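You operate a simulated robot arm through the tools that you are given. There is no shell and no other tool. Be economical: measure what you need, move in short steps, check, and stop when the job is done.

The job below is to be done with a simulated robot arm. You get a single attempt, and the scene is never put back.

Task
Put things in order on the table. At the end: the grey sock from the table stands where the yellow tie stood; the cartridge with the red foot stands where the cream cloth stood; the yellow tie stands where the cartridge with the red foot stood; the cream cloth is on the catch tray; whatever was shut is shut again. Leave all else as you found it, and nothing knocked over.

Only the result counts: the job must be done as asked and must still hold three seconds after the hand-in. Knocking over, shifting, dropping, spilling or breaking anything else fails it. Flat cloth is picked up by pressing the open fingertips on it (5 to 10 N) and closing them slowly along it; thin cloth reads only 2 to 8 mm in the jaws.

Robot
A 6-joint arm with a two-finger gripper, fixed in place. Base frame: the origin is at the foot of the arm, x ahead of it, y to its left, z up; the work surface is at about z = 0. Units: mm, rad, N and s.
With the tool pointing down near the work surface it reaches from about 240 to 620 mm from the base axis. Its first joint turns from -1.152 to 1.152 rad. Payload 1.37 kg.
Tool frame: the origin (TCP) lies between the finger pads and is the grasp point; the fingertips stand 22 mm ahead of it; z points along the fingers, y is the line along which they close. The gripper opens to 92 mm. The gripper's body begins 65 mm behind the TCP.
Orientation is that of the tool frame in the base frame, as [roll, pitch, yaw] about the fixed x, y, z axes, in that order (R = Rz(yaw) Ry(pitch) Rx(roll)). With the fingers straight down and closing along the base's y, the tool's x points along the base's -x, its y along +y and its z along -z.

Tools
- The arm moves only by the tool servo_tool. Its argument "increments" is a list of rows, each a list of 7 numbers: the shift along the tool's x, y, z in m, then the turn, a rotation vector about the tool's x, y, z in rad, then the gripper command, from -1 (fully open) to 1 (shut), values between in proportion. In form: [[dx, dy, dz, wx, wy, wz, grip], ...]. A call has 1 to 8 rows; each row shifts and turns the commanded pose from where the row before left it, along the tool's axes as they then stand. Rows are played at 5 a second. More than 50 mm and 0.15 rad between two rows, or a gripper value outside its range, and nothing of the call is played. A pose out of reach is approached as far as the arm can. The call stops where the force on the tool passes 40 N (or 10 N more than at its start, if that is more) or the arm is blocked; 0.2 s more then pass. Each finger halts on what it meets, pressing with about 26 N; the grip force reading is that of the motor and also rises with nothing between the fingers. The clock runs only during rows and for 0.2 s after the last one: add rows that do not move to give the fingers time. It gives the time, the measured TCP pose, the force on the tool (base axes), the opening and the grip force at its end, in the units of the frame above (readings bear some noise), with the torque about the TCP (base axes, N m) and any sound that the robot's microphone picked up, and new pictures: "pictures" is both (left out), scene, wrist or none.
- Cameras (640 x 400 px; columns grow to the right, rows downward): "scene" is fixed at [28.2, -422.1, 591.5]; the picture's right is [0.84, -0.54, 0.00], its down [-0.26, -0.41, -0.87] and it looks along [0.47, 0.74, -0.49] (base axes); focal length 334 px, centre (320, 200). "wrist" rides on the gripper at [71, 19, -102] in the tool frame; the picture's right is [-0.26, 0.97, 0.00], its down [-0.75, -0.20, -0.62] and it looks along [-0.60, -0.16, 0.78] (tool axes); focal length 280 px, centre (320, 200). There is no depth. A picture from a camera that has moved, and an enlarged one, comes with that camera's place and axes in the base frame and with its lens.
- enlarge(camera, box): a new picture of the part [left, top, right, bottom] of that camera's present view, enlarged. It takes no simulated time.
- close_job(): hands the job in; it is judged then, once.

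Work in short steps. Places have to be worked out from the pictures, the camera data and where the tool is seen: move nearer, look again, correct. Check each grasp and each placing, and mend what went wrong. You have 120 turns and 200 pictures in all, those below and enlarged ones among them. Open the gripper and draw the arm clear of the work before you hand the job in, unless the task says otherwise; then end with one line.

The tools are called by a JSON object that holds its "op" and its "data". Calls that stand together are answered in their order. servo_tool: Moves the arm, as the interface text tells. Its arguments: {"type":"object","properties":{"increments":{"type":"array"},"pictures":{"type":"string","enum":["both","scene","wrist","none"]}},"required":["increments"]} The other tools are called the same way: enlarge (camera, box) takes an enlarged picture of a part of a camera's view; close_job () hands the job in.

At the start:

```text
time_s: 0.0
tcp_pos: [376.2, 216.0, 289.9]
tool_rot: [3.14, -0.002, -3.141]
wrist_force: [-0.4, -0.2, 0.8]
wrist_torque: [0.0, 0.0, 0.03]
grip_width: 91.7
finger_force: 0.1
```

scene: 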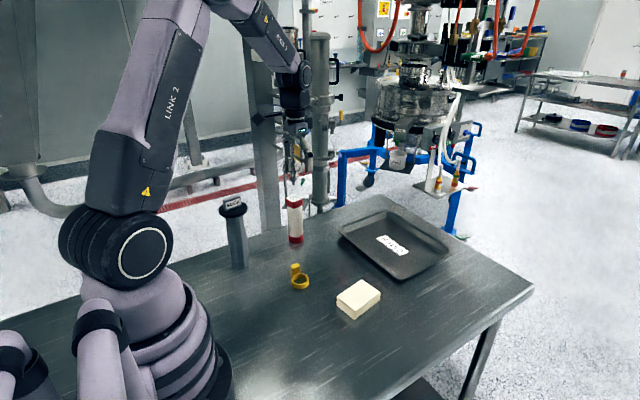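
wrist: 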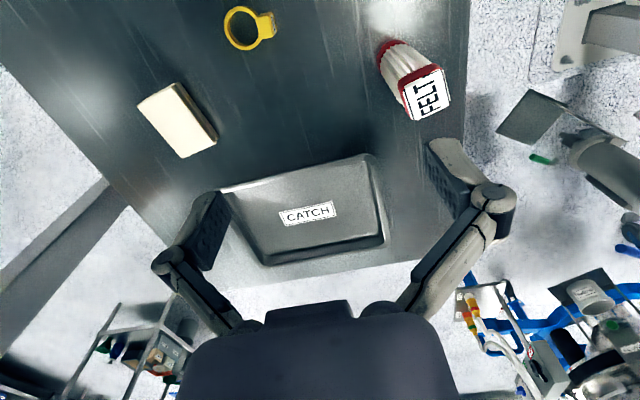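

I'll take a closer look at the objects on the table before moving anything.

{"op": "enlarge", "data": {"camera": "scene", "box": [200, 170, 400, 330]}}

{"op": "enlarge", "data": {"camera": "wrist", "box": [120, 0, 480, 225]}}

```text
2.50 times, centred on (300, 250) of scene
camera zoom: at [28.2, -422.1, 591.5], right [0.84, -0.54, 0.0], down [-0.26, -0.41, -0.87], along [0.47, 0.74, -0.49], focal length 835 px, centre (370, 75)
```

zoom: 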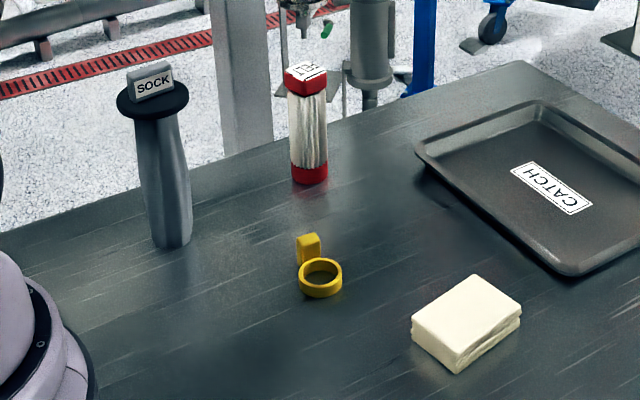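

```text
1.78 times, centred on (300, 112) of wrist
camera zoom: at [305.7, 234.7, 392.9], right [0.26, 0.97, 0.0], down [0.75, -0.2, 0.62], along [0.6, -0.16, -0.78], focal length 498 px, centre (356, 356)
```

zoom: 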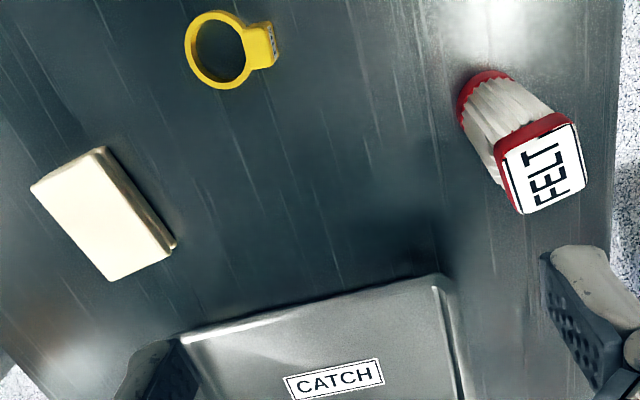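

The cloth looks like a folded pad of about 66×85 mm, centred near (407, 5) and turned about 0.2 rad. The cartridge is near (402, 301), the tie ring near (328, 135) and the sock near (225, 284). I'll move above the cloth first and look again.

{"op": "servo_tool", "data": {"increments": [[-0.004, -0.042, 0.02, 0, 0, 0, -1], [-0.004, -0.042, 0.02, 0, 0, 0, -1], [-0.004, -0.042, 0.02, 0, 0, 0, -1], [-0.004, -0.042, 0.02, 0, 0, 0, -1], [-0.004, -0.043, 0.02, 0, 0, 0, -1], [0, 0, 0.02, 0, 0, -0.1, -1], [0, 0, 0, 0, 0, -0.1, -1], [0, 0, 0, 0, 0, 0, -1]]}}

```text
time_s: 1.8
tcp_pos: [395.6, 8.1, 170.0]
tool_rot: [3.141, -0.001, -2.941]
wrist_force: [-0.4, -0.1, -0.1]
wrist_torque: [0.0, 0.0, -0.02]
grip_width: 92.0
finger_force: 0.1
camera wrist: at [323.8, 10.1, 272.8], right [0.06, 1.0, 0.0], down [0.78, -0.05, 0.62], along [0.62, -0.04, -0.78], focal length 280 px, centre (320, 200)
```

scene: 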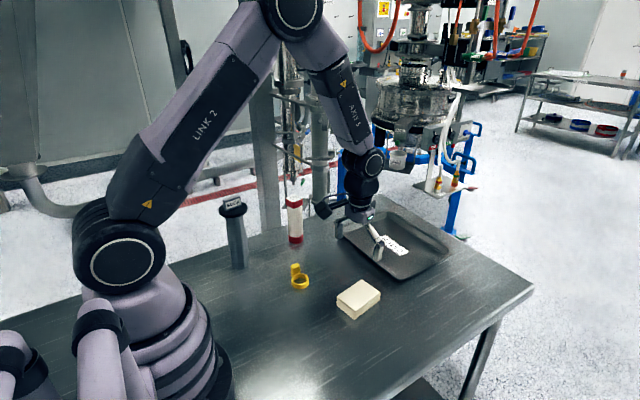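
wrist: 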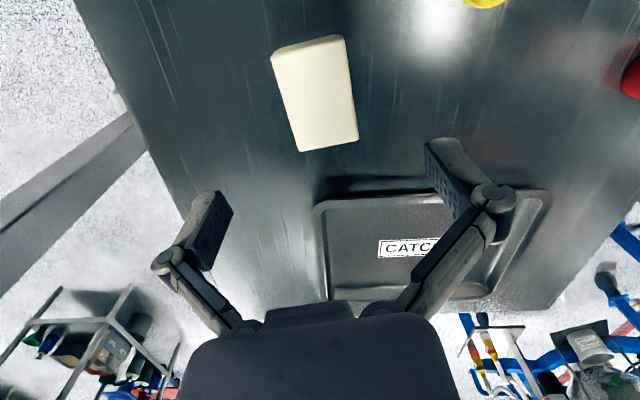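

The refined corners put the cloth at centre (409, 4), about 58×89 mm, turned about 0.17 rad. I'll align and go down to z≈27, gripping a little toward the base so the tray stays within reach.

{"op": "servo_tool", "data": {"increments": [[0, -0.006, 0.035, 0, 0, 0.03, -1], [0, 0, 0.04, 0, 0, 0, -1], [0, 0, 0.035, 0, 0, 0, -1], [0, 0, 0.018, 0, 0, 0, -1], [0, 0, 0.014, 0, 0, 0, -1], [0, 0, 0, 0, 0, 0, -1]]}}

```text
time_s: 3.2
tcp_pos: [398.7, 0.8, 27.4]
tool_rot: [3.141, 0.002, -2.97]
wrist_force: [-0.5, -0.5, 0.6]
wrist_torque: [0.0, 0.05, -0.02]
grip_width: 92.2
finger_force: 0.1
camera wrist: at [325.7, 5.8, 130.5], right [0.09, 1.0, 0.0], down [0.78, -0.07, 0.63], along [0.62, -0.06, -0.78], focal length 280 px, centre (320, 200)
```

scene: 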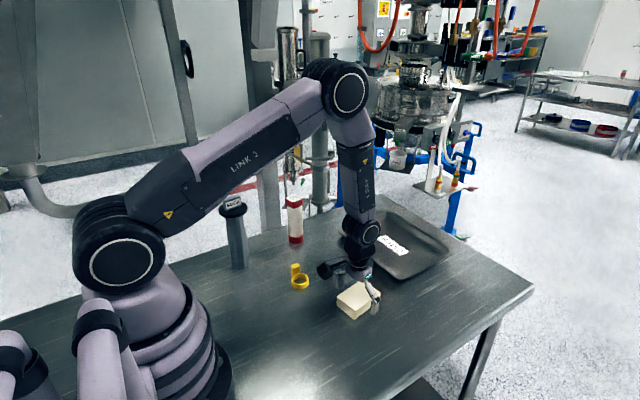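
wrist: 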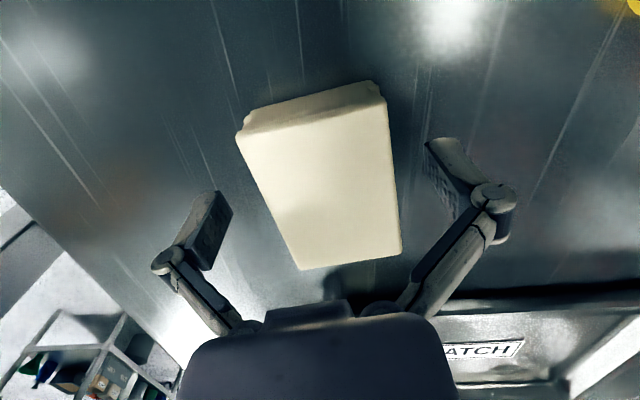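

The fingers straddle the cloth and it is well centred, so I'll close slowly and see where it holds.

{"op": "servo_tool", "data": {"increments": [[0, 0, 0, 0, 0, 0, -0.6], [0, 0, 0, 0, 0, 0, -0.3], [0, 0, 0, 0, 0, 0, -0.1], [0, 0, 0, 0, 0, 0, 0.1], [0, 0, 0, 0, 0, 0, 0.1], [0, 0, 0, 0, 0, 0, 0.1]], "pictures": "wrist"}}

```text
time_s: 4.6
tcp_pos: [398.4, 0.8, 26.5]
tool_rot: [3.141, 0.001, -2.972]
wrist_force: [-1.4, 0.3, 6.7]
wrist_torque: [0.01, 0.02, 0.0]
grip_width: 59.2
finger_force: 25.8
camera wrist: at [325.8, 5.8, 130.8], right [0.09, 1.0, 0.0], down [0.78, -0.07, 0.63], along [0.62, -0.06, -0.78], focal length 280 px, centre (320, 200)
```

wrist: 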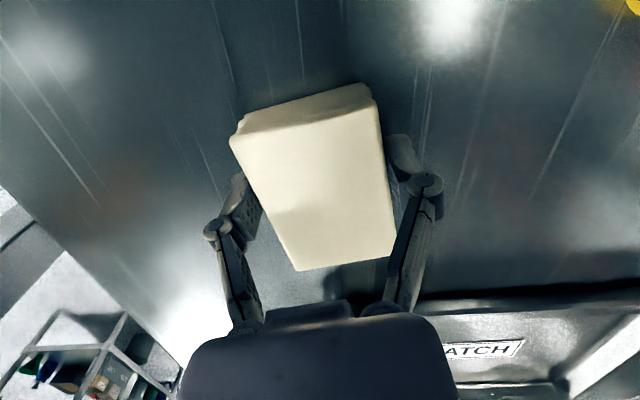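

It is firm at 59 mm with 26 N. I'll lift and check.

{"op": "servo_tool", "data": {"increments": [[0, 0, -0.02, 0, 0, 0, 0.2], [0, 0, -0.035, 0, 0, 0, 0.2], [0, 0, -0.035, 0, 0, 0, 0.2], [0, 0, 0, 0, 0, 0, 0.2]]}}

```text
time_s: 5.6
tcp_pos: [399.1, -1.2, 117.9]
tool_rot: [-3.141, 0.0, -2.973]
wrist_force: [-0.3, -0.3, -0.5]
wrist_torque: [-0.02, 0.01, -0.03]
grip_width: 59.4
finger_force: 26.2
camera wrist: at [326.0, 4.0, 220.9], right [0.1, 1.0, 0.0], down [0.78, -0.07, 0.62], along [0.62, -0.06, -0.78], focal length 280 px, centre (320, 200)
```

scene: 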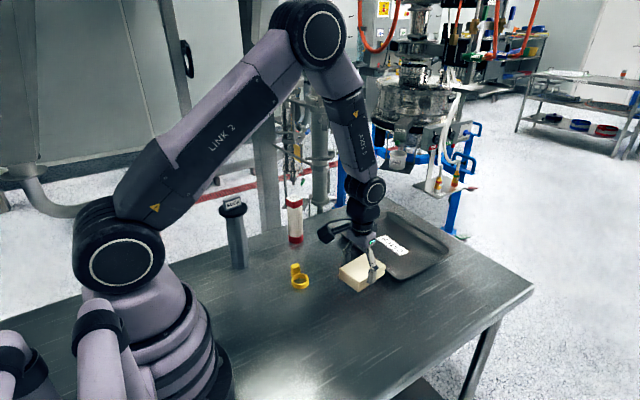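
wrist: 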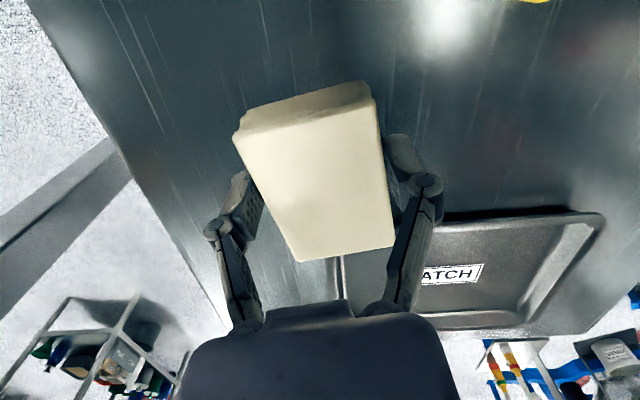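

The cloth is held. The tray's label is near (629, 135) and its near rim near x≈540, so I'll square the yaw and carry the cloth above the near half of the tray.

{"op": "servo_tool", "data": {"increments": [[0, 0, 0, 0, 0, 0.085, 0.2], [0, 0, 0, 0, 0, 0.085, 0.2], [-0.04, 0.0175, 0, 0, 0, 0, 0.2], [-0.04, 0.0175, 0, 0, 0, 0, 0.2], [-0.04, 0.0175, 0, 0, 0, 0, 0.2], [-0.04, 0.0175, 0, 0, 0, 0, 0.2], [-0.043, 0.0175, 0, 0, 0, 0, 0.2], [0, 0, 0, 0, 0, 0, 0.2]]}}

```text
time_s: 7.4
tcp_pos: [600.4, 85.8, 118.4]
tool_rot: [-3.141, -0.002, -3.141]
wrist_force: [0.3, 0.3, -0.4]
wrist_torque: [0.02, 0.02, -0.02]
grip_width: 59.0
finger_force: 25.9
camera wrist: at [531.4, 103.6, 221.1], right [0.26, 0.97, 0.0], down [0.75, -0.2, 0.62], along [0.6, -0.16, -0.78], focal length 280 px, centre (320, 200)
```

scene: 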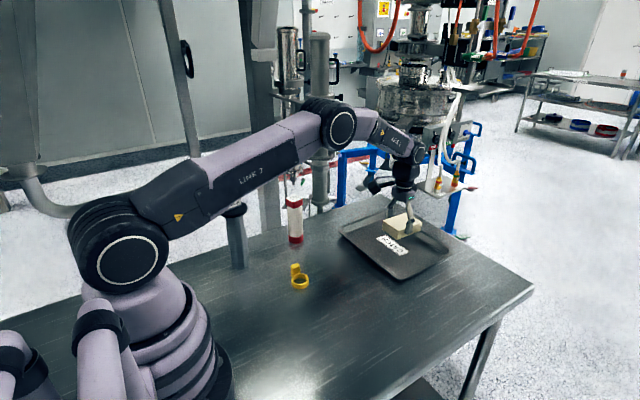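
wrist: 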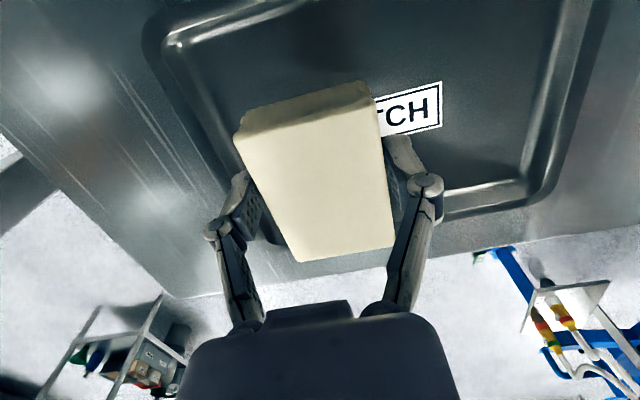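

The cloth is fully over the tray floor (tray about x 540–735, y 0–265). I'll lower it in small final steps.

{"op": "servo_tool", "data": {"increments": [[0, 0, 0.035, 0, 0, 0, 0.2], [0, 0, 0.03, 0, 0, 0, 0.2], [0, 0, 0.013, 0, 0, 0, 0.2], [0, 0, 0.004, 0, 0, 0, 0.2], [0, 0, 0, 0, 0, 0, 0.2]]}}

```text
time_s: 8.6
tcp_pos: [602.3, 85.8, 38.2]
tool_rot: [-3.141, 0.004, 3.141]
wrist_force: [-2.0, 2.0, 14.1]
wrist_torque: [-0.1, -0.46, 0.05]
grip_width: 59.1
finger_force: 25.8
camera wrist: at [531.2, 104.7, 140.3], right [0.26, 0.97, 0.0], down [0.75, -0.2, 0.63], along [0.61, -0.16, -0.78], focal length 280 px, centre (320, 200)
```

scene: 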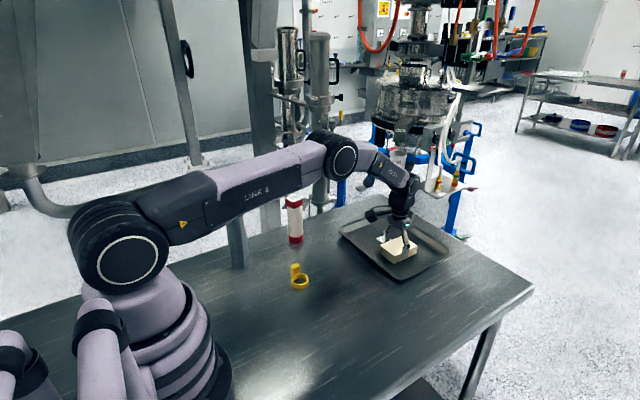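
wrist: 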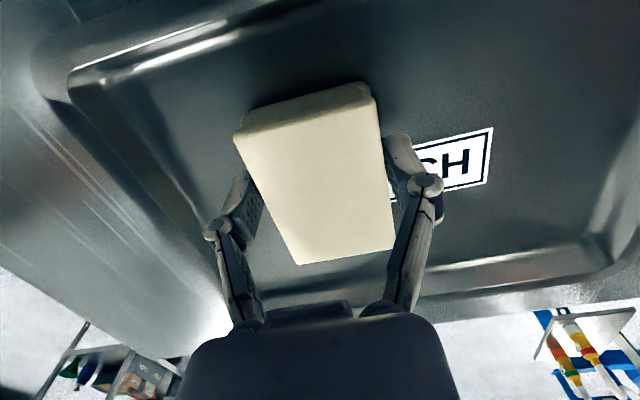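

Contact reads 14 N at TCP z≈38, so the cloth is resting on the tray floor. I'll ease off slightly and open.

{"op": "servo_tool", "data": {"increments": [[0, 0, -0.001, 0, 0, 0, 0.0], [0, 0, 0, 0, 0, 0, -0.35], [0, 0, 0, 0, 0, 0, -0.6], [0, 0, 0, 0, 0, 0, -0.9], [0, 0, 0, 0, 0, 0, -0.9], [0, 0, -0.03, 0, 0, 0, -0.9], [0, 0, -0.045, 0, 0, 0, -0.9], [0, 0, -0.045, 0, 0, 0, -0.9]]}}

```text
time_s: 10.4
tcp_pos: [598.3, 89.3, 157.0]
tool_rot: [3.141, 0.0, -3.141]
wrist_force: [-0.4, -0.7, -0.6]
wrist_torque: [-0.01, -0.02, -0.01]
grip_width: 87.4
finger_force: 0.1
camera wrist: at [528.5, 107.5, 259.3], right [0.26, 0.97, 0.0], down [0.75, -0.2, 0.62], along [0.6, -0.16, -0.78], focal length 280 px, centre (320, 200)
```

scene: 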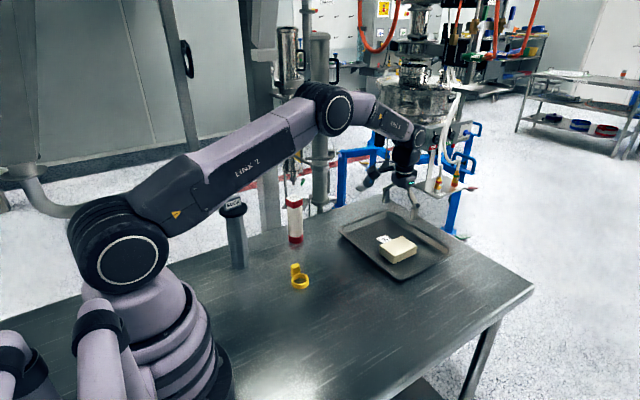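
wrist: 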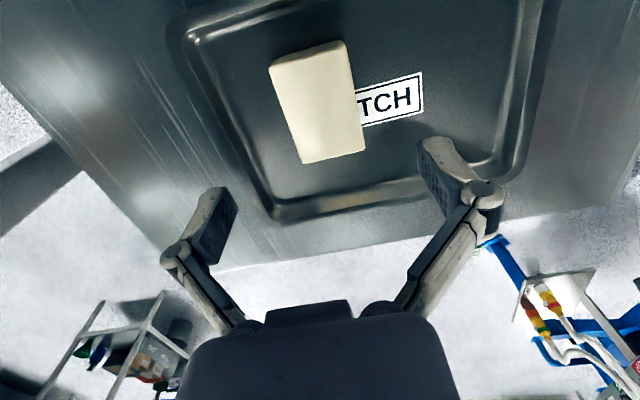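

The cloth lies well inside the tray. The cartridge is next: I'll rise, move above (400, 295) and look.

{"op": "servo_tool", "data": {"increments": [[0.03, 0, -0.035, 0, 0, 0, -1], [0.03, 0.02, -0.035, 0, 0, 0, -1], [0.03, 0.035, -0.02, 0, 0, 0, -1], [0.03, 0.04, 0, 0, 0, 0, -1], [0.03, 0.04, 0, 0, 0, 0, -1], [0.03, 0.035, 0, 0, 0, 0, -1], [0.018, 0.03, 0, 0, 0, 0, -1], [0, 0, 0, 0, 0, 0, -1]]}}

```text
refused: row 2 steps farther than a row can; nothing moved
```

Row 2 exceeded the 50 mm limit, so I'm replaying with smaller steps.

{"op": "servo_tool", "data": {"increments": [[0.03, 0, -0.035, 0, 0, 0, -1], [0.025, 0.02, -0.035, 0, 0, 0, -1], [0.028, 0.035, -0.018, 0, 0, 0, -1], [0.03, 0.039, 0, 0, 0, 0, -1], [0.03, 0.039, 0, 0, 0, 0, -1], [0.03, 0.037, 0, 0, 0, 0, -1], [0.025, 0.035, 0, 0, 0, 0, -1], [0, 0, 0, 0, 0, 0, -1]]}}

```text
time_s: 12.2
tcp_pos: [399.9, 292.6, 245.6]
tool_rot: [3.14, 0.0, 3.141]
wrist_force: [0.5, 0.1, -0.7]
wrist_torque: [-0.01, 0.0, 0.0]
grip_width: 92.2
finger_force: 0.0
camera wrist: at [329.7, 310.6, 348.7], right [0.26, 0.96, 0.0], down [0.75, -0.2, 0.63], along [0.6, -0.16, -0.78], focal length 280 px, centre (320, 200)
```

scene: 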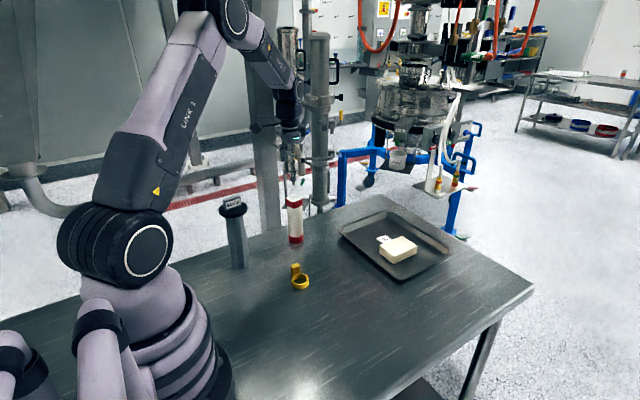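
wrist: 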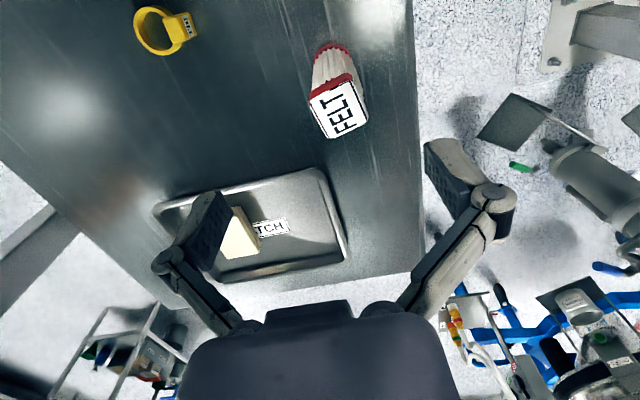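

{"op": "enlarge", "data": {"camera": "wrist", "box": [260, 20, 420, 150]}}

{"op": "enlarge", "data": {"camera": "scene", "box": [255, 185, 335, 300]}}

{"op": "enlarge", "data": {"camera": "wrist", "box": [110, 0, 230, 75]}}

```text
3.08 times, centred on (340, 85) of wrist
camera zoom: at [329.7, 310.6, 348.7], right [0.26, 0.96, 0.0], down [0.75, -0.2, 0.63], along [0.6, -0.16, -0.78], focal length 863 px, centre (258, 554)
```

zoom: 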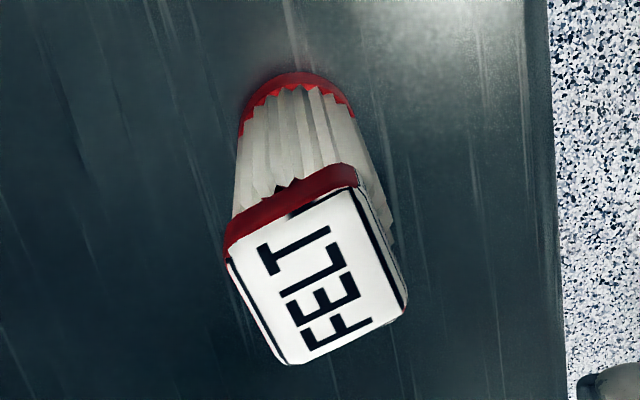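

```text
3.48 times, centred on (295, 242) of scene
camera zoom: at [28.2, -422.0, 591.5], right [0.84, -0.54, 0.0], down [-0.26, -0.41, -0.87], along [0.47, 0.74, -0.49], focal length 1162 px, centre (407, 52)
```

zoom: 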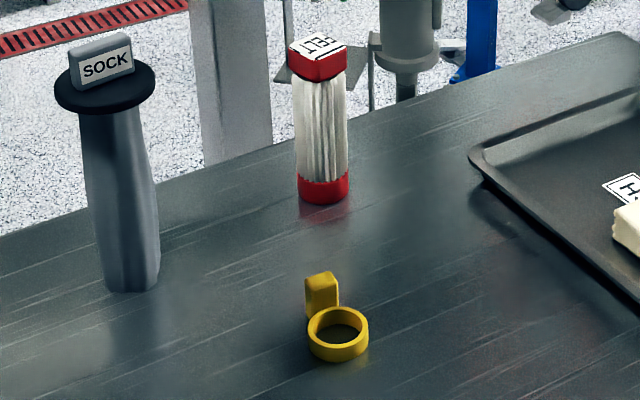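

```text
5.33 times, centred on (170, 38) of wrist
camera zoom: at [329.7, 310.6, 348.7], right [0.26, 0.96, 0.0], down [0.75, -0.2, 0.63], along [0.6, -0.16, -0.78], focal length 1495 px, centre (1120, 1067)
```

zoom: 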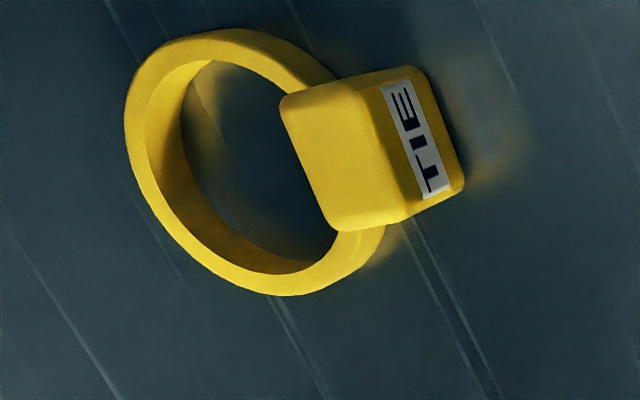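

The cartridge has a square head of about 33 mm at (405, 304), turned about 0.2 rad and about 145 mm tall. I'll align and descend part way.

{"op": "servo_tool", "data": {"increments": [[0, 0, 0, 0, 0, -0.1, -1], [0, 0, 0, 0, 0, -0.1, -1], [-0.006, 0.01, 0.02, 0, 0, 0, -1], [0, 0, 0.03, 0, 0, 0, -1], [0, 0, 0.03, 0, 0, 0, -1], [0, 0, 0, 0, 0, 0, -1]]}}

```text
time_s: 13.6
tcp_pos: [406.5, 303.8, 164.0]
tool_rot: [-3.141, 0.0, -2.941]
wrist_force: [0.2, -0.4, -0.4]
wrist_torque: [0.0, 0.0, 0.0]
grip_width: 91.7
finger_force: 0.0
camera wrist: at [333.6, 307.1, 267.6], right [0.06, 1.0, 0.0], down [0.78, -0.05, 0.62], along [0.62, -0.04, -0.78], focal length 280 px, centre (320, 200)
```

scene: 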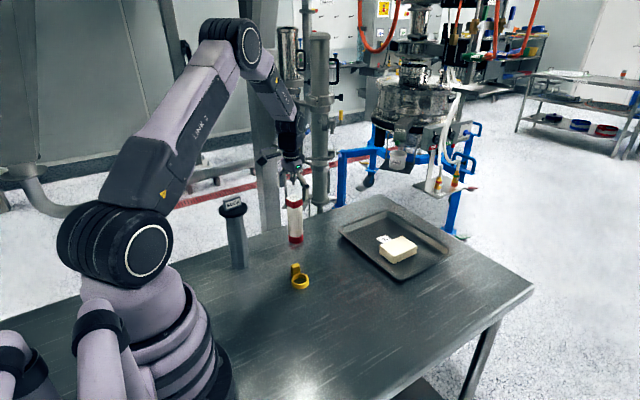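
wrist: 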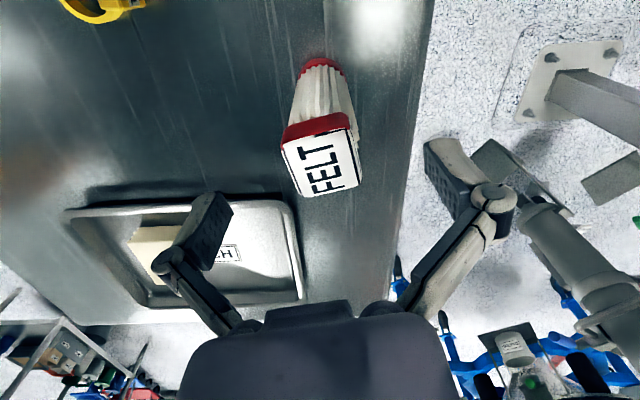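

The head is centred under the tool at about (407, 303) and aligned. I'll go down to z≈118 and close.

{"op": "servo_tool", "data": {"increments": [[0, 0, 0.025, 0, 0, 0, -1], [0, 0, 0.021, 0, 0, 0, -1], [0, 0, 0, 0, 0, 0, -0.4], [0, 0, 0, 0, 0, 0, 0], [0, 0, 0, 0, 0, 0, 0.4], [0, 0, 0, 0, 0, 0, 0.6], [0, 0, 0, 0, 0, 0, 0.6], [0, 0, 0, 0, 0, 0, 0.6]]}}

```text
time_s: 15.4
tcp_pos: [406.5, 304.1, 118.3]
tool_rot: [3.141, 0.001, -2.942]
wrist_force: [1.0, 0.2, 0.5]
wrist_torque: [-0.02, -0.04, -0.01]
grip_width: 41.2
finger_force: 25.8
camera wrist: at [333.8, 307.3, 222.1], right [0.07, 1.0, 0.0], down [0.78, -0.05, 0.63], along [0.62, -0.04, -0.78], focal length 280 px, centre (320, 200)
```

scene: 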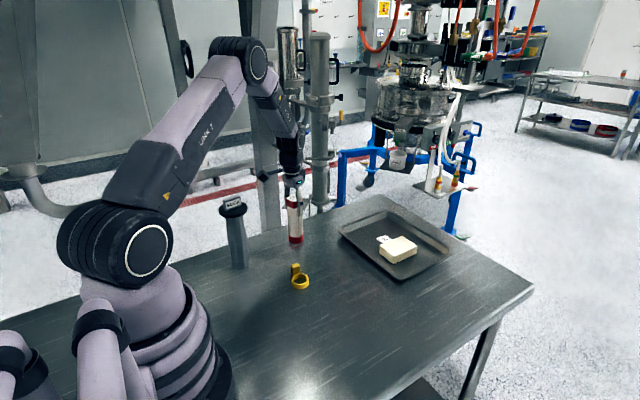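
wrist: 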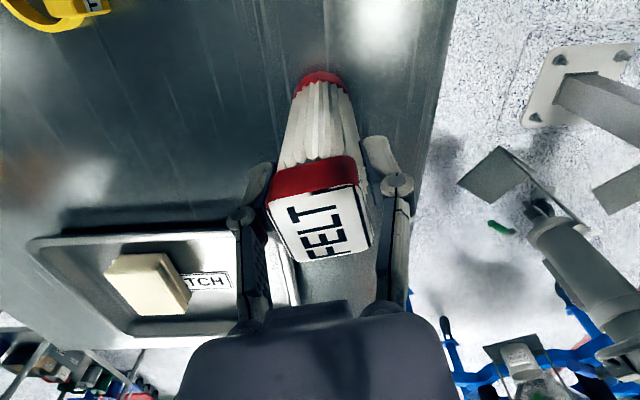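

The cartridge is gripped at 41 mm and centred at about (406, 304). I'll lift it.

{"op": "servo_tool", "data": {"increments": [[0, 0, -0.02, 0, 0, 0, 0.6], [0, 0, -0.03, 0, 0, 0, 0.6], [0, 0, -0.03, 0, 0, 0, 0.6], [0, 0, 0, 0, 0, 0, 0.6]], "pictures": "scene"}}

```text
time_s: 16.4
tcp_pos: [407.4, 303.8, 198.5]
tool_rot: [-3.141, 0.0, -2.941]
wrist_force: [-1.3, 0.5, -0.8]
wrist_torque: [0.0, 0.01, 0.0]
grip_width: 41.2
finger_force: 26.1
```

scene: 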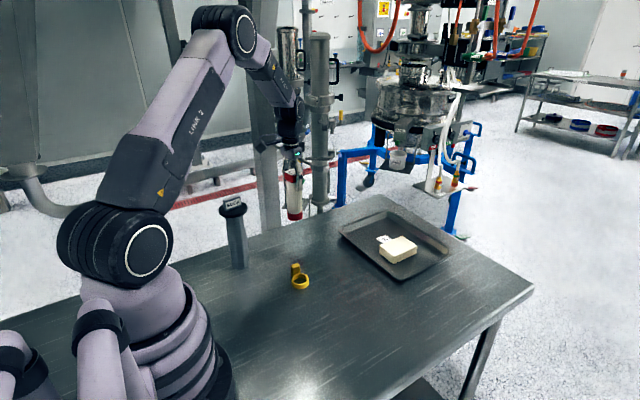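

It is lifted cleanly. I'll carry it to the cloth's old spot (409, 4).

{"op": "servo_tool", "data": {"increments": [[0.0083, -0.042, 0, 0, 0, 0, 0.6], [0.0083, -0.042, 0, 0, 0, 0, 0.6], [0.0083, -0.042, 0, 0, 0, 0, 0.6], [0.0083, -0.042, 0, 0, 0, 0, 0.6], [0.0083, -0.042, 0, 0, 0, 0, 0.6], [0.0083, -0.042, 0, 0, 0, 0, 0.6], [0.0083, -0.042, 0, 0, 0, 0, 0.6], [0, 0, 0, 0, 0, 0, 0.6]]}}

```text
time_s: 18.2
tcp_pos: [405.8, 3.7, 201.3]
tool_rot: [-3.141, -0.001, -2.941]
wrist_force: [0.3, 0.2, -1.8]
wrist_torque: [0.0, 0.03, 0.01]
grip_width: 41.5
finger_force: 25.8
camera wrist: at [334.1, 6.8, 304.1], right [0.06, 1.0, 0.0], down [0.78, -0.05, 0.63], along [0.62, -0.04, -0.78], focal length 280 px, centre (320, 200)
```

scene: 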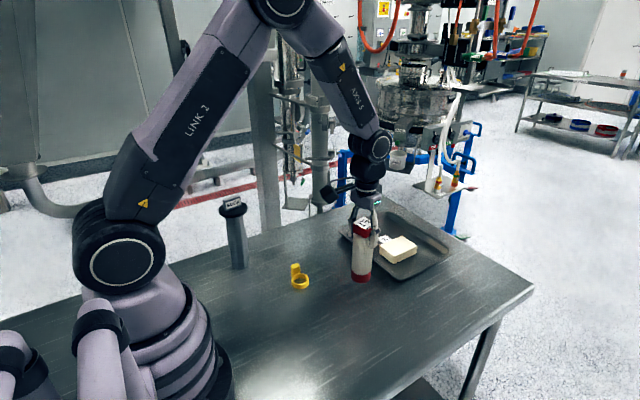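
wrist: 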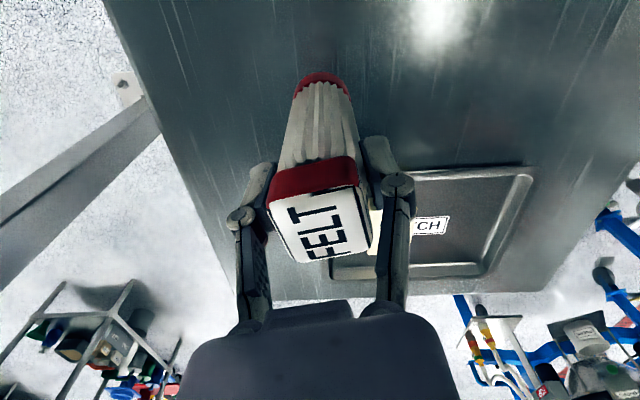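

The cartridge is in position, so I'll nudge +3 mm in x and lower to z≈119, the height it was gripped at.

{"op": "servo_tool", "data": {"increments": [[-0.003, 0, 0.035, 0, 0, 0, 0.6], [0, 0, 0.03, 0, 0, 0, 0.6], [0, 0, 0.012, 0, 0, 0, 0.6], [0, 0, 0.005, 0, 0, 0, 0.6], [0, 0, 0, 0, 0, 0, 0.6]], "pictures": "scene"}}

```text
time_s: 19.4
tcp_pos: [410.9, 3.9, 117.2]
tool_rot: [3.141, 0.003, -2.939]
wrist_force: [-2.4, 0.6, 23.9]
wrist_torque: [0.04, -0.05, 0.04]
grip_width: 41.4
finger_force: 26.6
```

scene: 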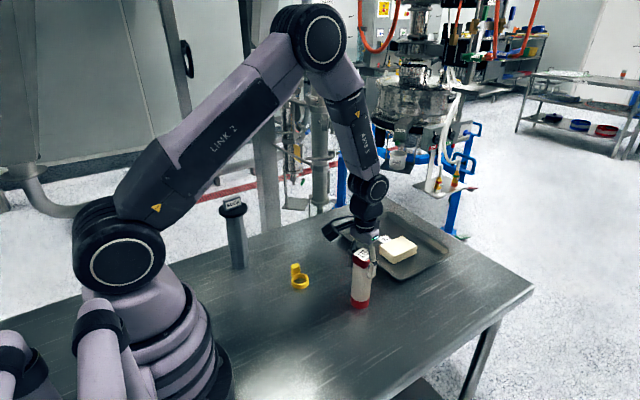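

The foot is on the table with 24 N of load. I'll ease up 2 mm and release slowly.

{"op": "servo_tool", "data": {"increments": [[0, 0, -0.002, 0, 0, 0, 0.6], [0, 0, 0, 0, 0, 0, 0.3], [0, 0, 0, 0, 0, 0, 0.0], [0, 0, 0, 0, 0, 0, -0.5], [0, 0, 0, 0, 0, 0, -1], [0, 0, 0, 0, 0, 0, -1], [0, 0, 0, 0, 0, 0, -1]]}}

```text
time_s: 21.0
tcp_pos: [411.4, 4.1, 118.0]
tool_rot: [-3.141, -0.001, -2.942]
wrist_force: [0.1, -0.6, 0.6]
wrist_torque: [0.0, -0.01, 0.02]
grip_width: 92.1
finger_force: 0.1
camera wrist: at [337.9, 7.9, 221.5], right [0.06, 1.0, 0.0], down [0.78, -0.05, 0.63], along [0.62, -0.04, -0.78], focal length 280 px, centre (320, 200)
```

scene: 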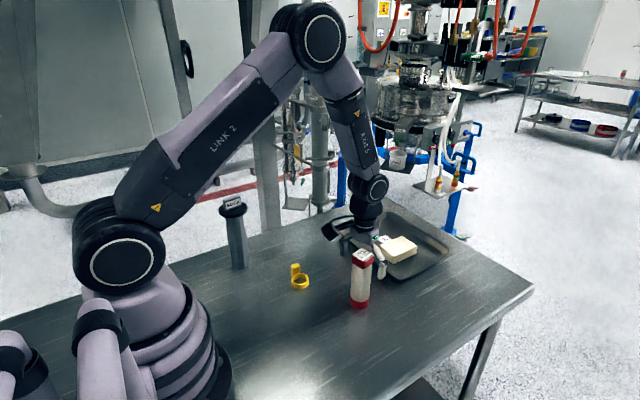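
wrist: 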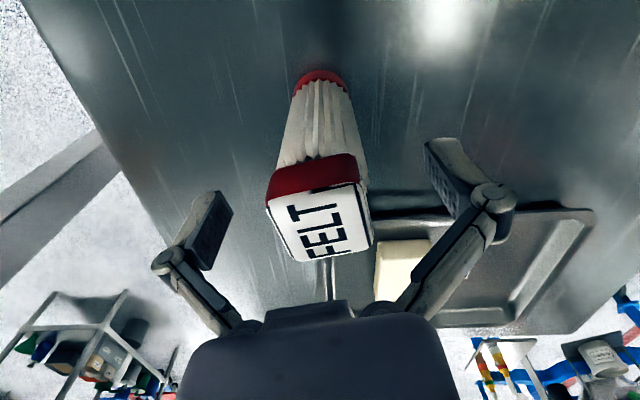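

The cartridge stands free. I'll rise straight up, then move over toward the tie.

{"op": "servo_tool", "data": {"increments": [[0, 0, -0.04, 0, 0, 0, -1], [0, 0, -0.04, 0, 0, 0, -1], [0, 0, -0.035, 0, 0, 0, -1], [0.0145, 0.0375, 0, 0, 0, 0, -1], [0.0145, 0.0375, 0, 0, 0, 0, -1], [0.0145, 0.0375, 0, 0, 0, 0, -1], [0.0145, 0.0375, 0.02, 0, 0, 0, -1], [0, 0, 0.02, 0, 0, 0, -1]]}}

```text
time_s: 22.8
tcp_pos: [323.9, 141.1, 195.9]
tool_rot: [3.141, 0.0, -2.941]
wrist_force: [0.2, -0.3, -0.6]
wrist_torque: [0.0, -0.01, 0.01]
grip_width: 91.9
finger_force: 0.0
camera wrist: at [251.0, 144.0, 298.2], right [0.07, 1.0, 0.0], down [0.78, -0.05, 0.62], along [0.62, -0.04, -0.78], focal length 280 px, centre (320, 200)
```

scene: 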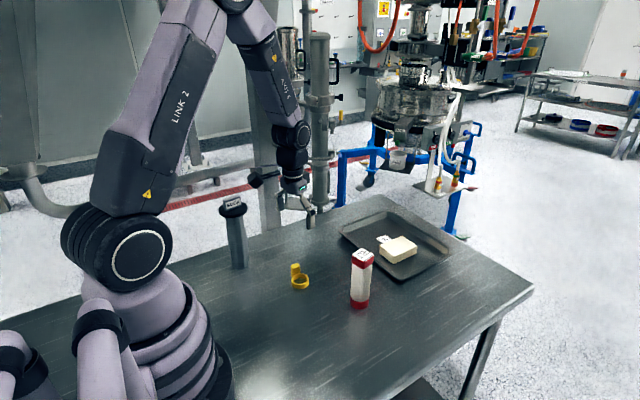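
wrist: 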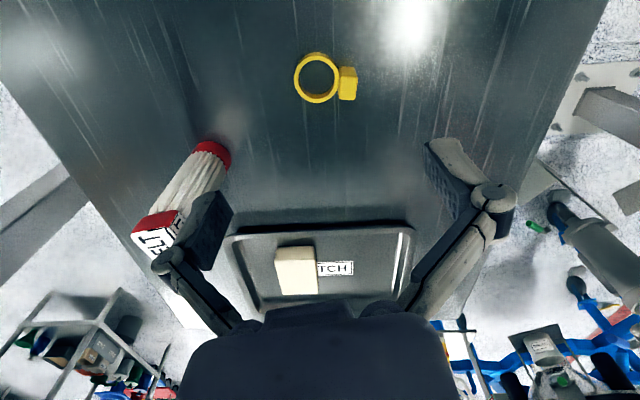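

{"op": "enlarge", "data": {"camera": "wrist", "box": [280, 35, 376, 120]}}

```text
4.71 times, centred on (328, 78) of wrist
camera zoom: at [251.0, 144.0, 298.2], right [0.07, 1.0, 0.0], down [0.78, -0.05, 0.62], along [0.62, -0.04, -0.78], focal length 1320 px, centre (282, 776)
```

zoom: 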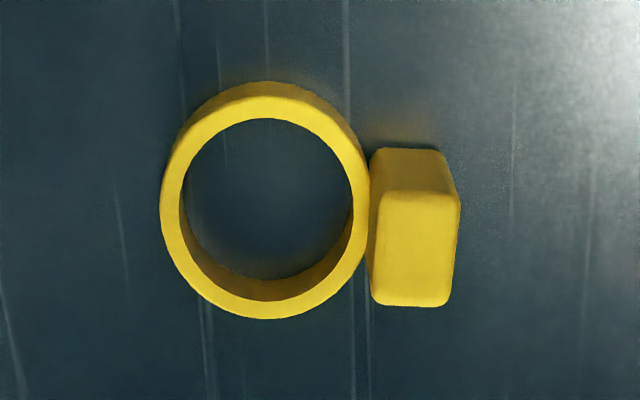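

The tie's ring is centred near (327, 136), 42 mm across and about 13 mm high. Its tab is near (332, 165.5) and about 32 mm tall. I'll grip the whole length (about 59 mm) along its axis at yaw ≈ -0.165, with the midpoint near (328, 144).

{"op": "servo_tool", "data": {"increments": [[0, 0, 0, 0, 0, 0.12, -1], [0, 0, 0, 0, 0, 0.12, -1], [0, 0, 0, 0, 0, 0.125, -1], [-0.004, 0.004, 0.03, 0, 0, 0, -1], [0, 0, 0.04, 0, 0, 0, -1], [0, 0, 0.04, 0, 0, 0, -1], [0, 0, 0, 0, 0, 0, -1]]}}

```text
time_s: 24.4
tcp_pos: [330.5, 143.6, 82.3]
tool_rot: [-3.14, 0.0, 2.976]
wrist_force: [-0.2, -0.3, -0.4]
wrist_torque: [0.02, -0.01, 0.03]
grip_width: 91.9
finger_force: 0.1
camera wrist: at [263.8, 172.4, 185.8], right [0.42, 0.91, 0.0], down [0.71, -0.33, 0.63], along [0.57, -0.26, -0.78], focal length 280 px, centre (320, 200)
```

scene: 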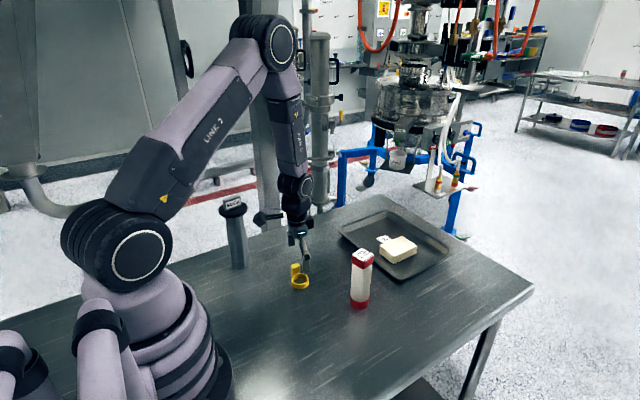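
wrist: 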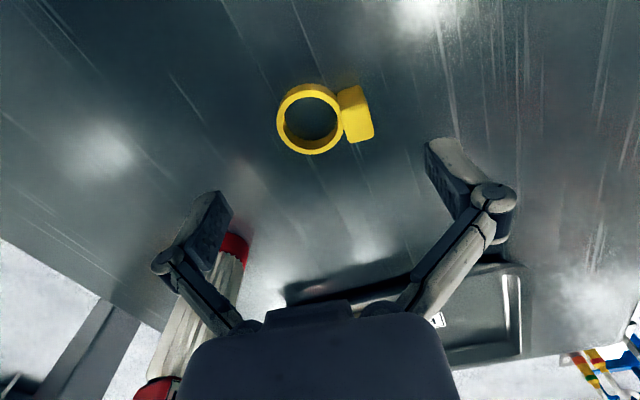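

Let me zoom in to refine the tie's yaw.

{"op": "enlarge", "data": {"camera": "wrist", "box": [260, 70, 388, 170]}}

```text
4.00 times, centred on (324, 120) of wrist
camera zoom: at [263.8, 172.4, 185.8], right [0.42, 0.91, 0.0], down [0.71, -0.33, 0.63], along [0.57, -0.26, -0.78], focal length 1122 px, centre (304, 520)
```

zoom: 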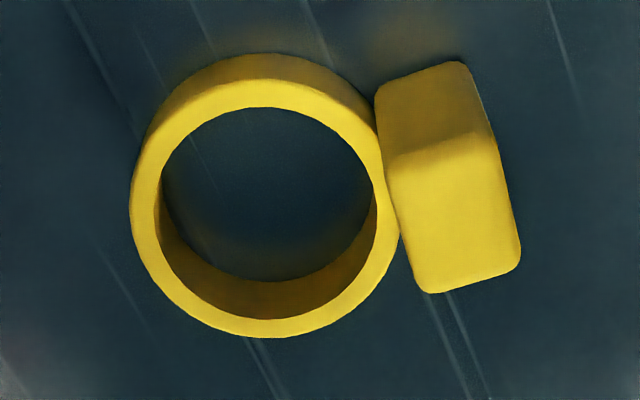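

The tie's yaw is about -0.13 and the position is already good. I'll trim the yaw, descend to z≈26 and close gently.

{"op": "servo_tool", "data": {"increments": [[0, 0.001, 0.03, 0, 0, -0.035, -1], [0, 0, 0.018, 0, 0, 0, -1], [0, 0, 0.008, 0, 0, 0, -1], [0, 0, 0, 0, 0, 0, -0.6], [0, 0, 0, 0, 0, 0, -0.4], [0, 0, 0, 0, 0, 0, -0.2], [0, 0, 0, 0, 0, 0, 0.0], [0, 0, 0, 0, 0, 0, 0.0]]}}

```text
time_s: 26.2
tcp_pos: [328.3, 143.9, 26.5]
tool_rot: [-3.141, 0.0, 3.012]
wrist_force: [-0.4, -0.3, 3.7]
wrist_torque: [-0.05, -0.01, 0.02]
grip_width: 57.1
finger_force: 26.1
camera wrist: at [261.8, 170.8, 129.9], right [0.38, 0.92, 0.0], down [0.72, -0.3, 0.63], along [0.58, -0.24, -0.78], focal length 280 px, centre (320, 200)
```

scene: 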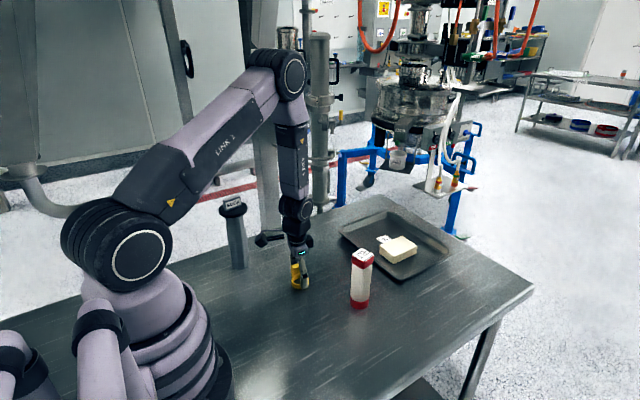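
wrist: 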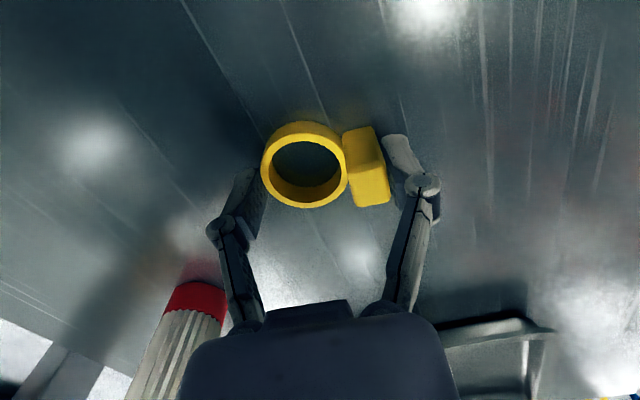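

The tie is held at 57 mm across its length. I'll lift and verify.

{"op": "servo_tool", "data": {"increments": [[0, 0, -0.02, 0, 0, 0, 0.1], [0, 0, -0.04, 0, 0, 0, 0.1], [0, 0, -0.04, 0, 0, 0, 0.1], [0, 0, 0, 0, 0, 0, 0.1]]}}

```text
time_s: 27.2
tcp_pos: [328.5, 145.6, 127.7]
tool_rot: [-3.141, 0.001, 3.012]
wrist_force: [-0.3, -0.4, 0.0]
wrist_torque: [-0.03, 0.01, 0.0]
grip_width: 57.6
finger_force: 26.3
camera wrist: at [261.6, 171.5, 231.3], right [0.38, 0.92, 0.0], down [0.72, -0.3, 0.62], along [0.58, -0.24, -0.78], focal length 280 px, centre (320, 200)
```

scene: 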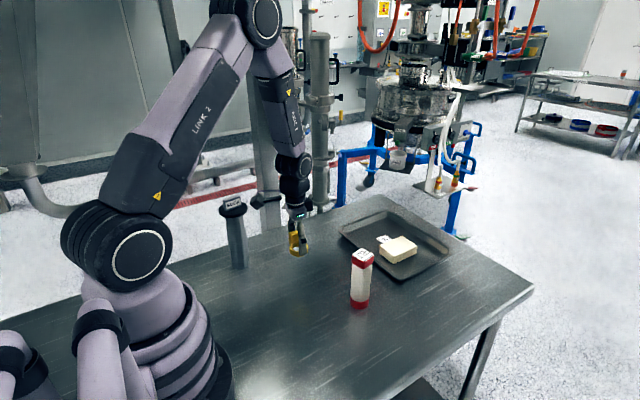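
wrist: 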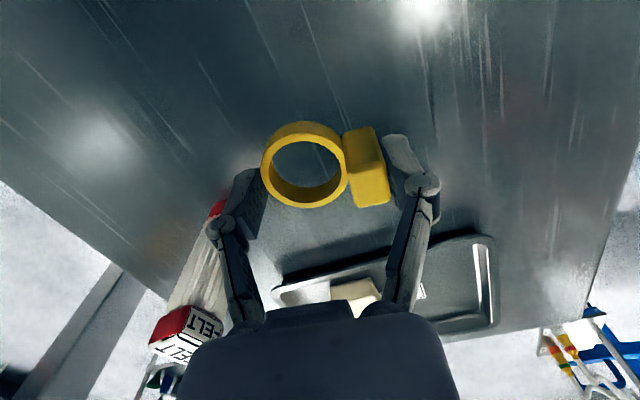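

The tie is held securely. I'll carry it to the cartridge's old spot, with the TCP target at about (406, 306).

{"op": "servo_tool", "data": {"increments": [[-0.0113, 0.034, 0, 0, 0, 0, 0.1], [-0.0113, 0.034, 0, 0, 0, 0, 0.1], [-0.0113, 0.034, 0, 0, 0, 0, 0.1], [-0.0113, 0.034, 0, 0, 0, 0, 0.1], [-0.0113, 0.034, 0, 0, 0, 0, 0.1], [0, 0, 0.04, 0, 0, 0, 0.1], [0, 0, 0.03, 0, 0, 0, 0.1], [0, 0, 0, 0, 0, 0, 0.1]]}}

```text
time_s: 29.0
tcp_pos: [406.8, 305.9, 56.3]
tool_rot: [3.141, -0.001, 3.013]
wrist_force: [0.1, 0.0, -0.3]
wrist_torque: [-0.01, 0.0, -0.02]
grip_width: 57.4
finger_force: 26.3
camera wrist: at [338.7, 332.2, 160.0], right [0.38, 0.92, 0.0], down [0.72, -0.3, 0.63], along [0.58, -0.24, -0.78], focal length 280 px, centre (320, 200)
```

scene: 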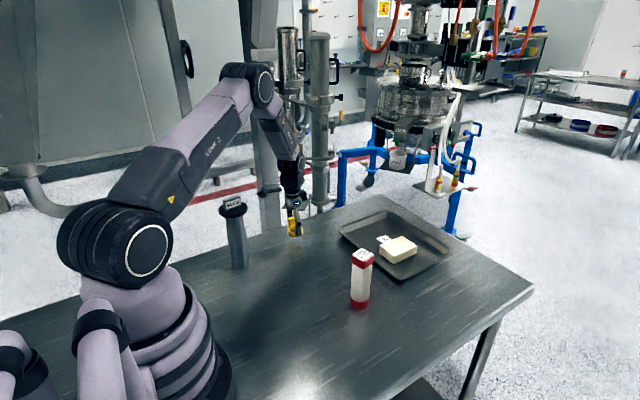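
wrist: 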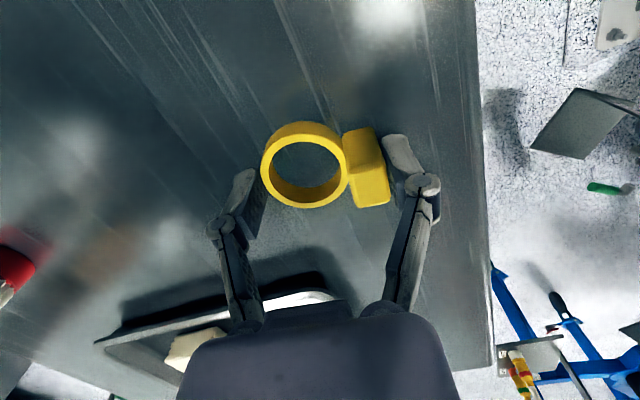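

The tie is right above its target. I'll lower it about 30 mm to the table.

{"op": "servo_tool", "data": {"increments": [[0, 0, 0.02, 0, 0, 0, 0.1], [0, 0, 0.007, 0, 0, 0, 0.1], [0, 0, 0.003, 0, 0, 0, 0.1], [0, 0, 0, 0, 0, 0, 0.1]], "pictures": "none"}}

```text
time_s: 30.0
tcp_pos: [406.1, 305.6, 27.7]
tool_rot: [3.141, -0.002, 3.011]
wrist_force: [-0.5, 0.3, -0.4]
wrist_torque: [-0.03, 0.01, 0.01]
grip_width: 57.2
finger_force: 26.2
```

There is no contact yet at 27.7, and the grip was taken at 26.5. I'll go down 2 mm more, then release slowly.

{"op": "servo_tool", "data": {"increments": [[0, 0, 0.002, 0, 0, 0, 0.1], [0, 0, 0, 0, 0, 0, 0.1], [0, 0, 0, 0, 0, 0, -0.2], [0, 0, 0, 0, 0, 0, -0.4], [0, 0, 0, 0, 0, 0, -0.7], [0, 0, 0, 0, 0, 0, -1], [0, 0, 0, 0, 0, 0, -1]]}}

```text
time_s: 31.6
tcp_pos: [407.3, 304.8, 26.3]
tool_rot: [-3.142, -0.002, 3.012]
wrist_force: [0.8, 0.3, -0.2]
wrist_torque: [-0.03, 0.01, -0.01]
grip_width: 91.8
finger_force: 0.0
camera wrist: at [339.4, 332.5, 129.0], right [0.38, 0.92, 0.0], down [0.72, -0.3, 0.63], along [0.58, -0.24, -0.78], focal length 280 px, centre (320, 200)
```

scene: 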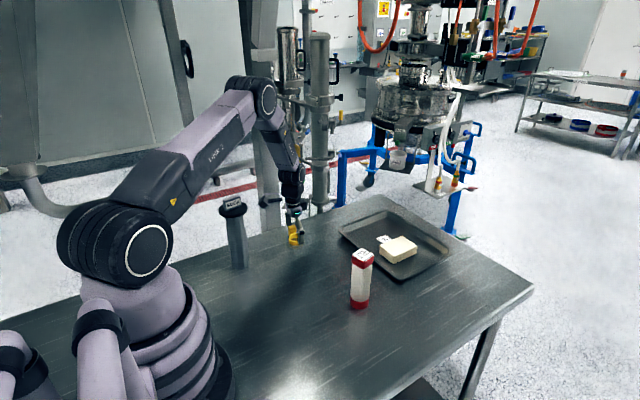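
wrist: 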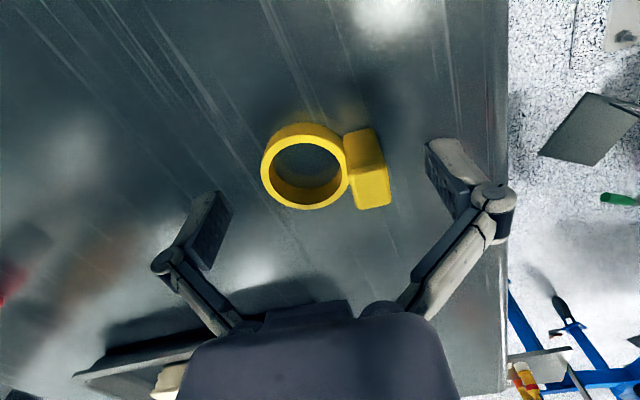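

The tie is placed. I'll rise well above the sock's height (about 207 mm) before moving over it.

{"op": "servo_tool", "data": {"increments": [[0, 0, -0.03, 0, 0, 0, -1], [0, 0, -0.045, 0, 0, 0, -1], [0, 0, -0.045, 0, 0, 0, -1], [0, 0, -0.045, 0, 0, 0, -1], [0, 0, -0.045, 0, 0, 0, -1], [0, 0, -0.045, 0, 0, 0, -1], [0, 0, -0.045, 0, 0, 0, -1], [0, 0, 0, 0, 0, 0, -1]]}}

```text
time_s: 33.4
tcp_pos: [408.9, 305.6, 327.4]
tool_rot: [3.141, 0.0, 3.013]
wrist_force: [-0.4, 0.1, -0.6]
wrist_torque: [-0.03, 0.01, -0.01]
grip_width: 92.1
finger_force: 0.0
camera wrist: at [342.2, 332.2, 429.6], right [0.38, 0.92, 0.0], down [0.72, -0.3, 0.62], along [0.58, -0.24, -0.78], focal length 280 px, centre (320, 200)
```

scene: 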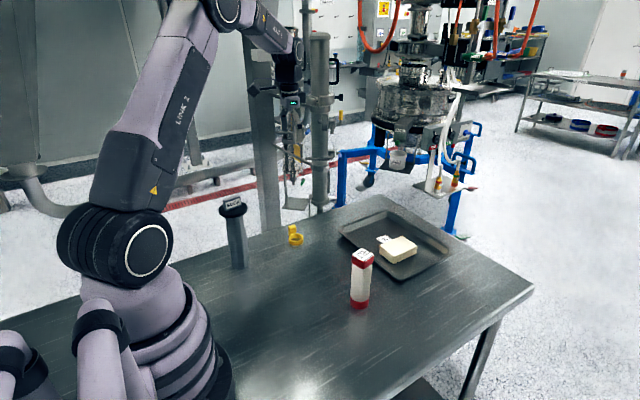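
wrist: 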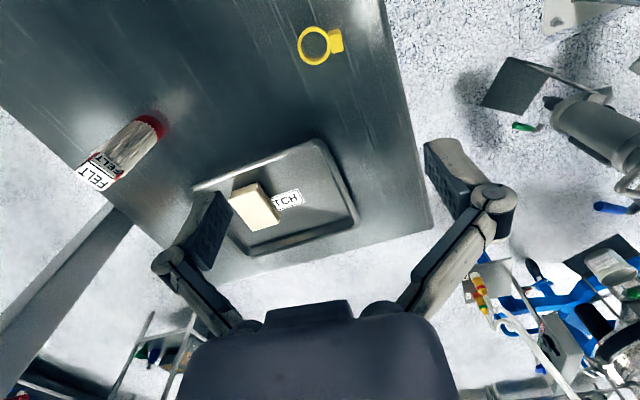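

Now I'll move to above (240, 270) to view the sock head.

{"op": "servo_tool", "data": {"increments": [[0.04, -0.014, 0, 0, 0, 0, -1], [0.04, -0.014, 0, 0, 0, 0, -1], [0.04, -0.014, 0, 0, 0, 0, -1], [0.04, -0.014, 0, 0, 0, 0, -1], [0, 0, 0, 0, 0, 0, -1]]}}

```text
time_s: 34.8
tcp_pos: [276.2, 273.3, 312.3]
tool_rot: [-3.136, -0.006, 2.948]
wrist_force: [-0.6, -0.4, -0.6]
wrist_torque: [0.02, -0.03, -0.01]
grip_width: 91.9
finger_force: 0.0
stopped in row 5: the arm was blocked; the commanded pose is now the measured one
camera wrist: at [211.4, 304.8, 413.9], right [0.44, 0.9, -0.01], down [0.7, -0.34, 0.62], along [0.55, -0.28, -0.78], focal length 280 px, centre (320, 200)
```

scene: 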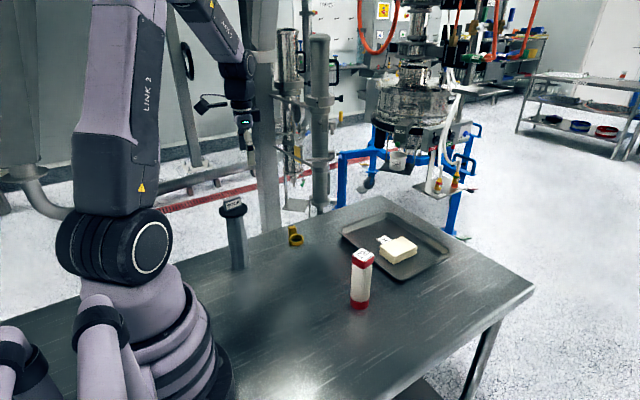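
wrist: 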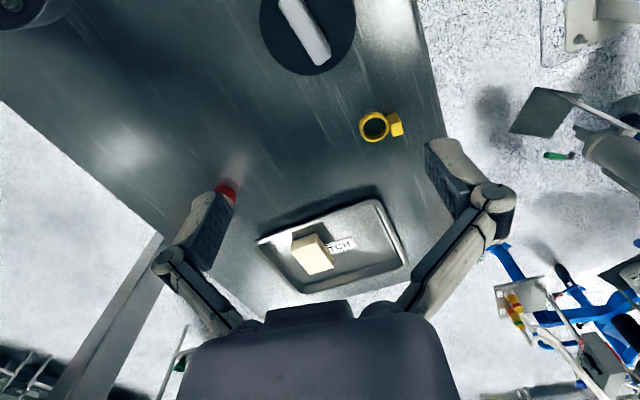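

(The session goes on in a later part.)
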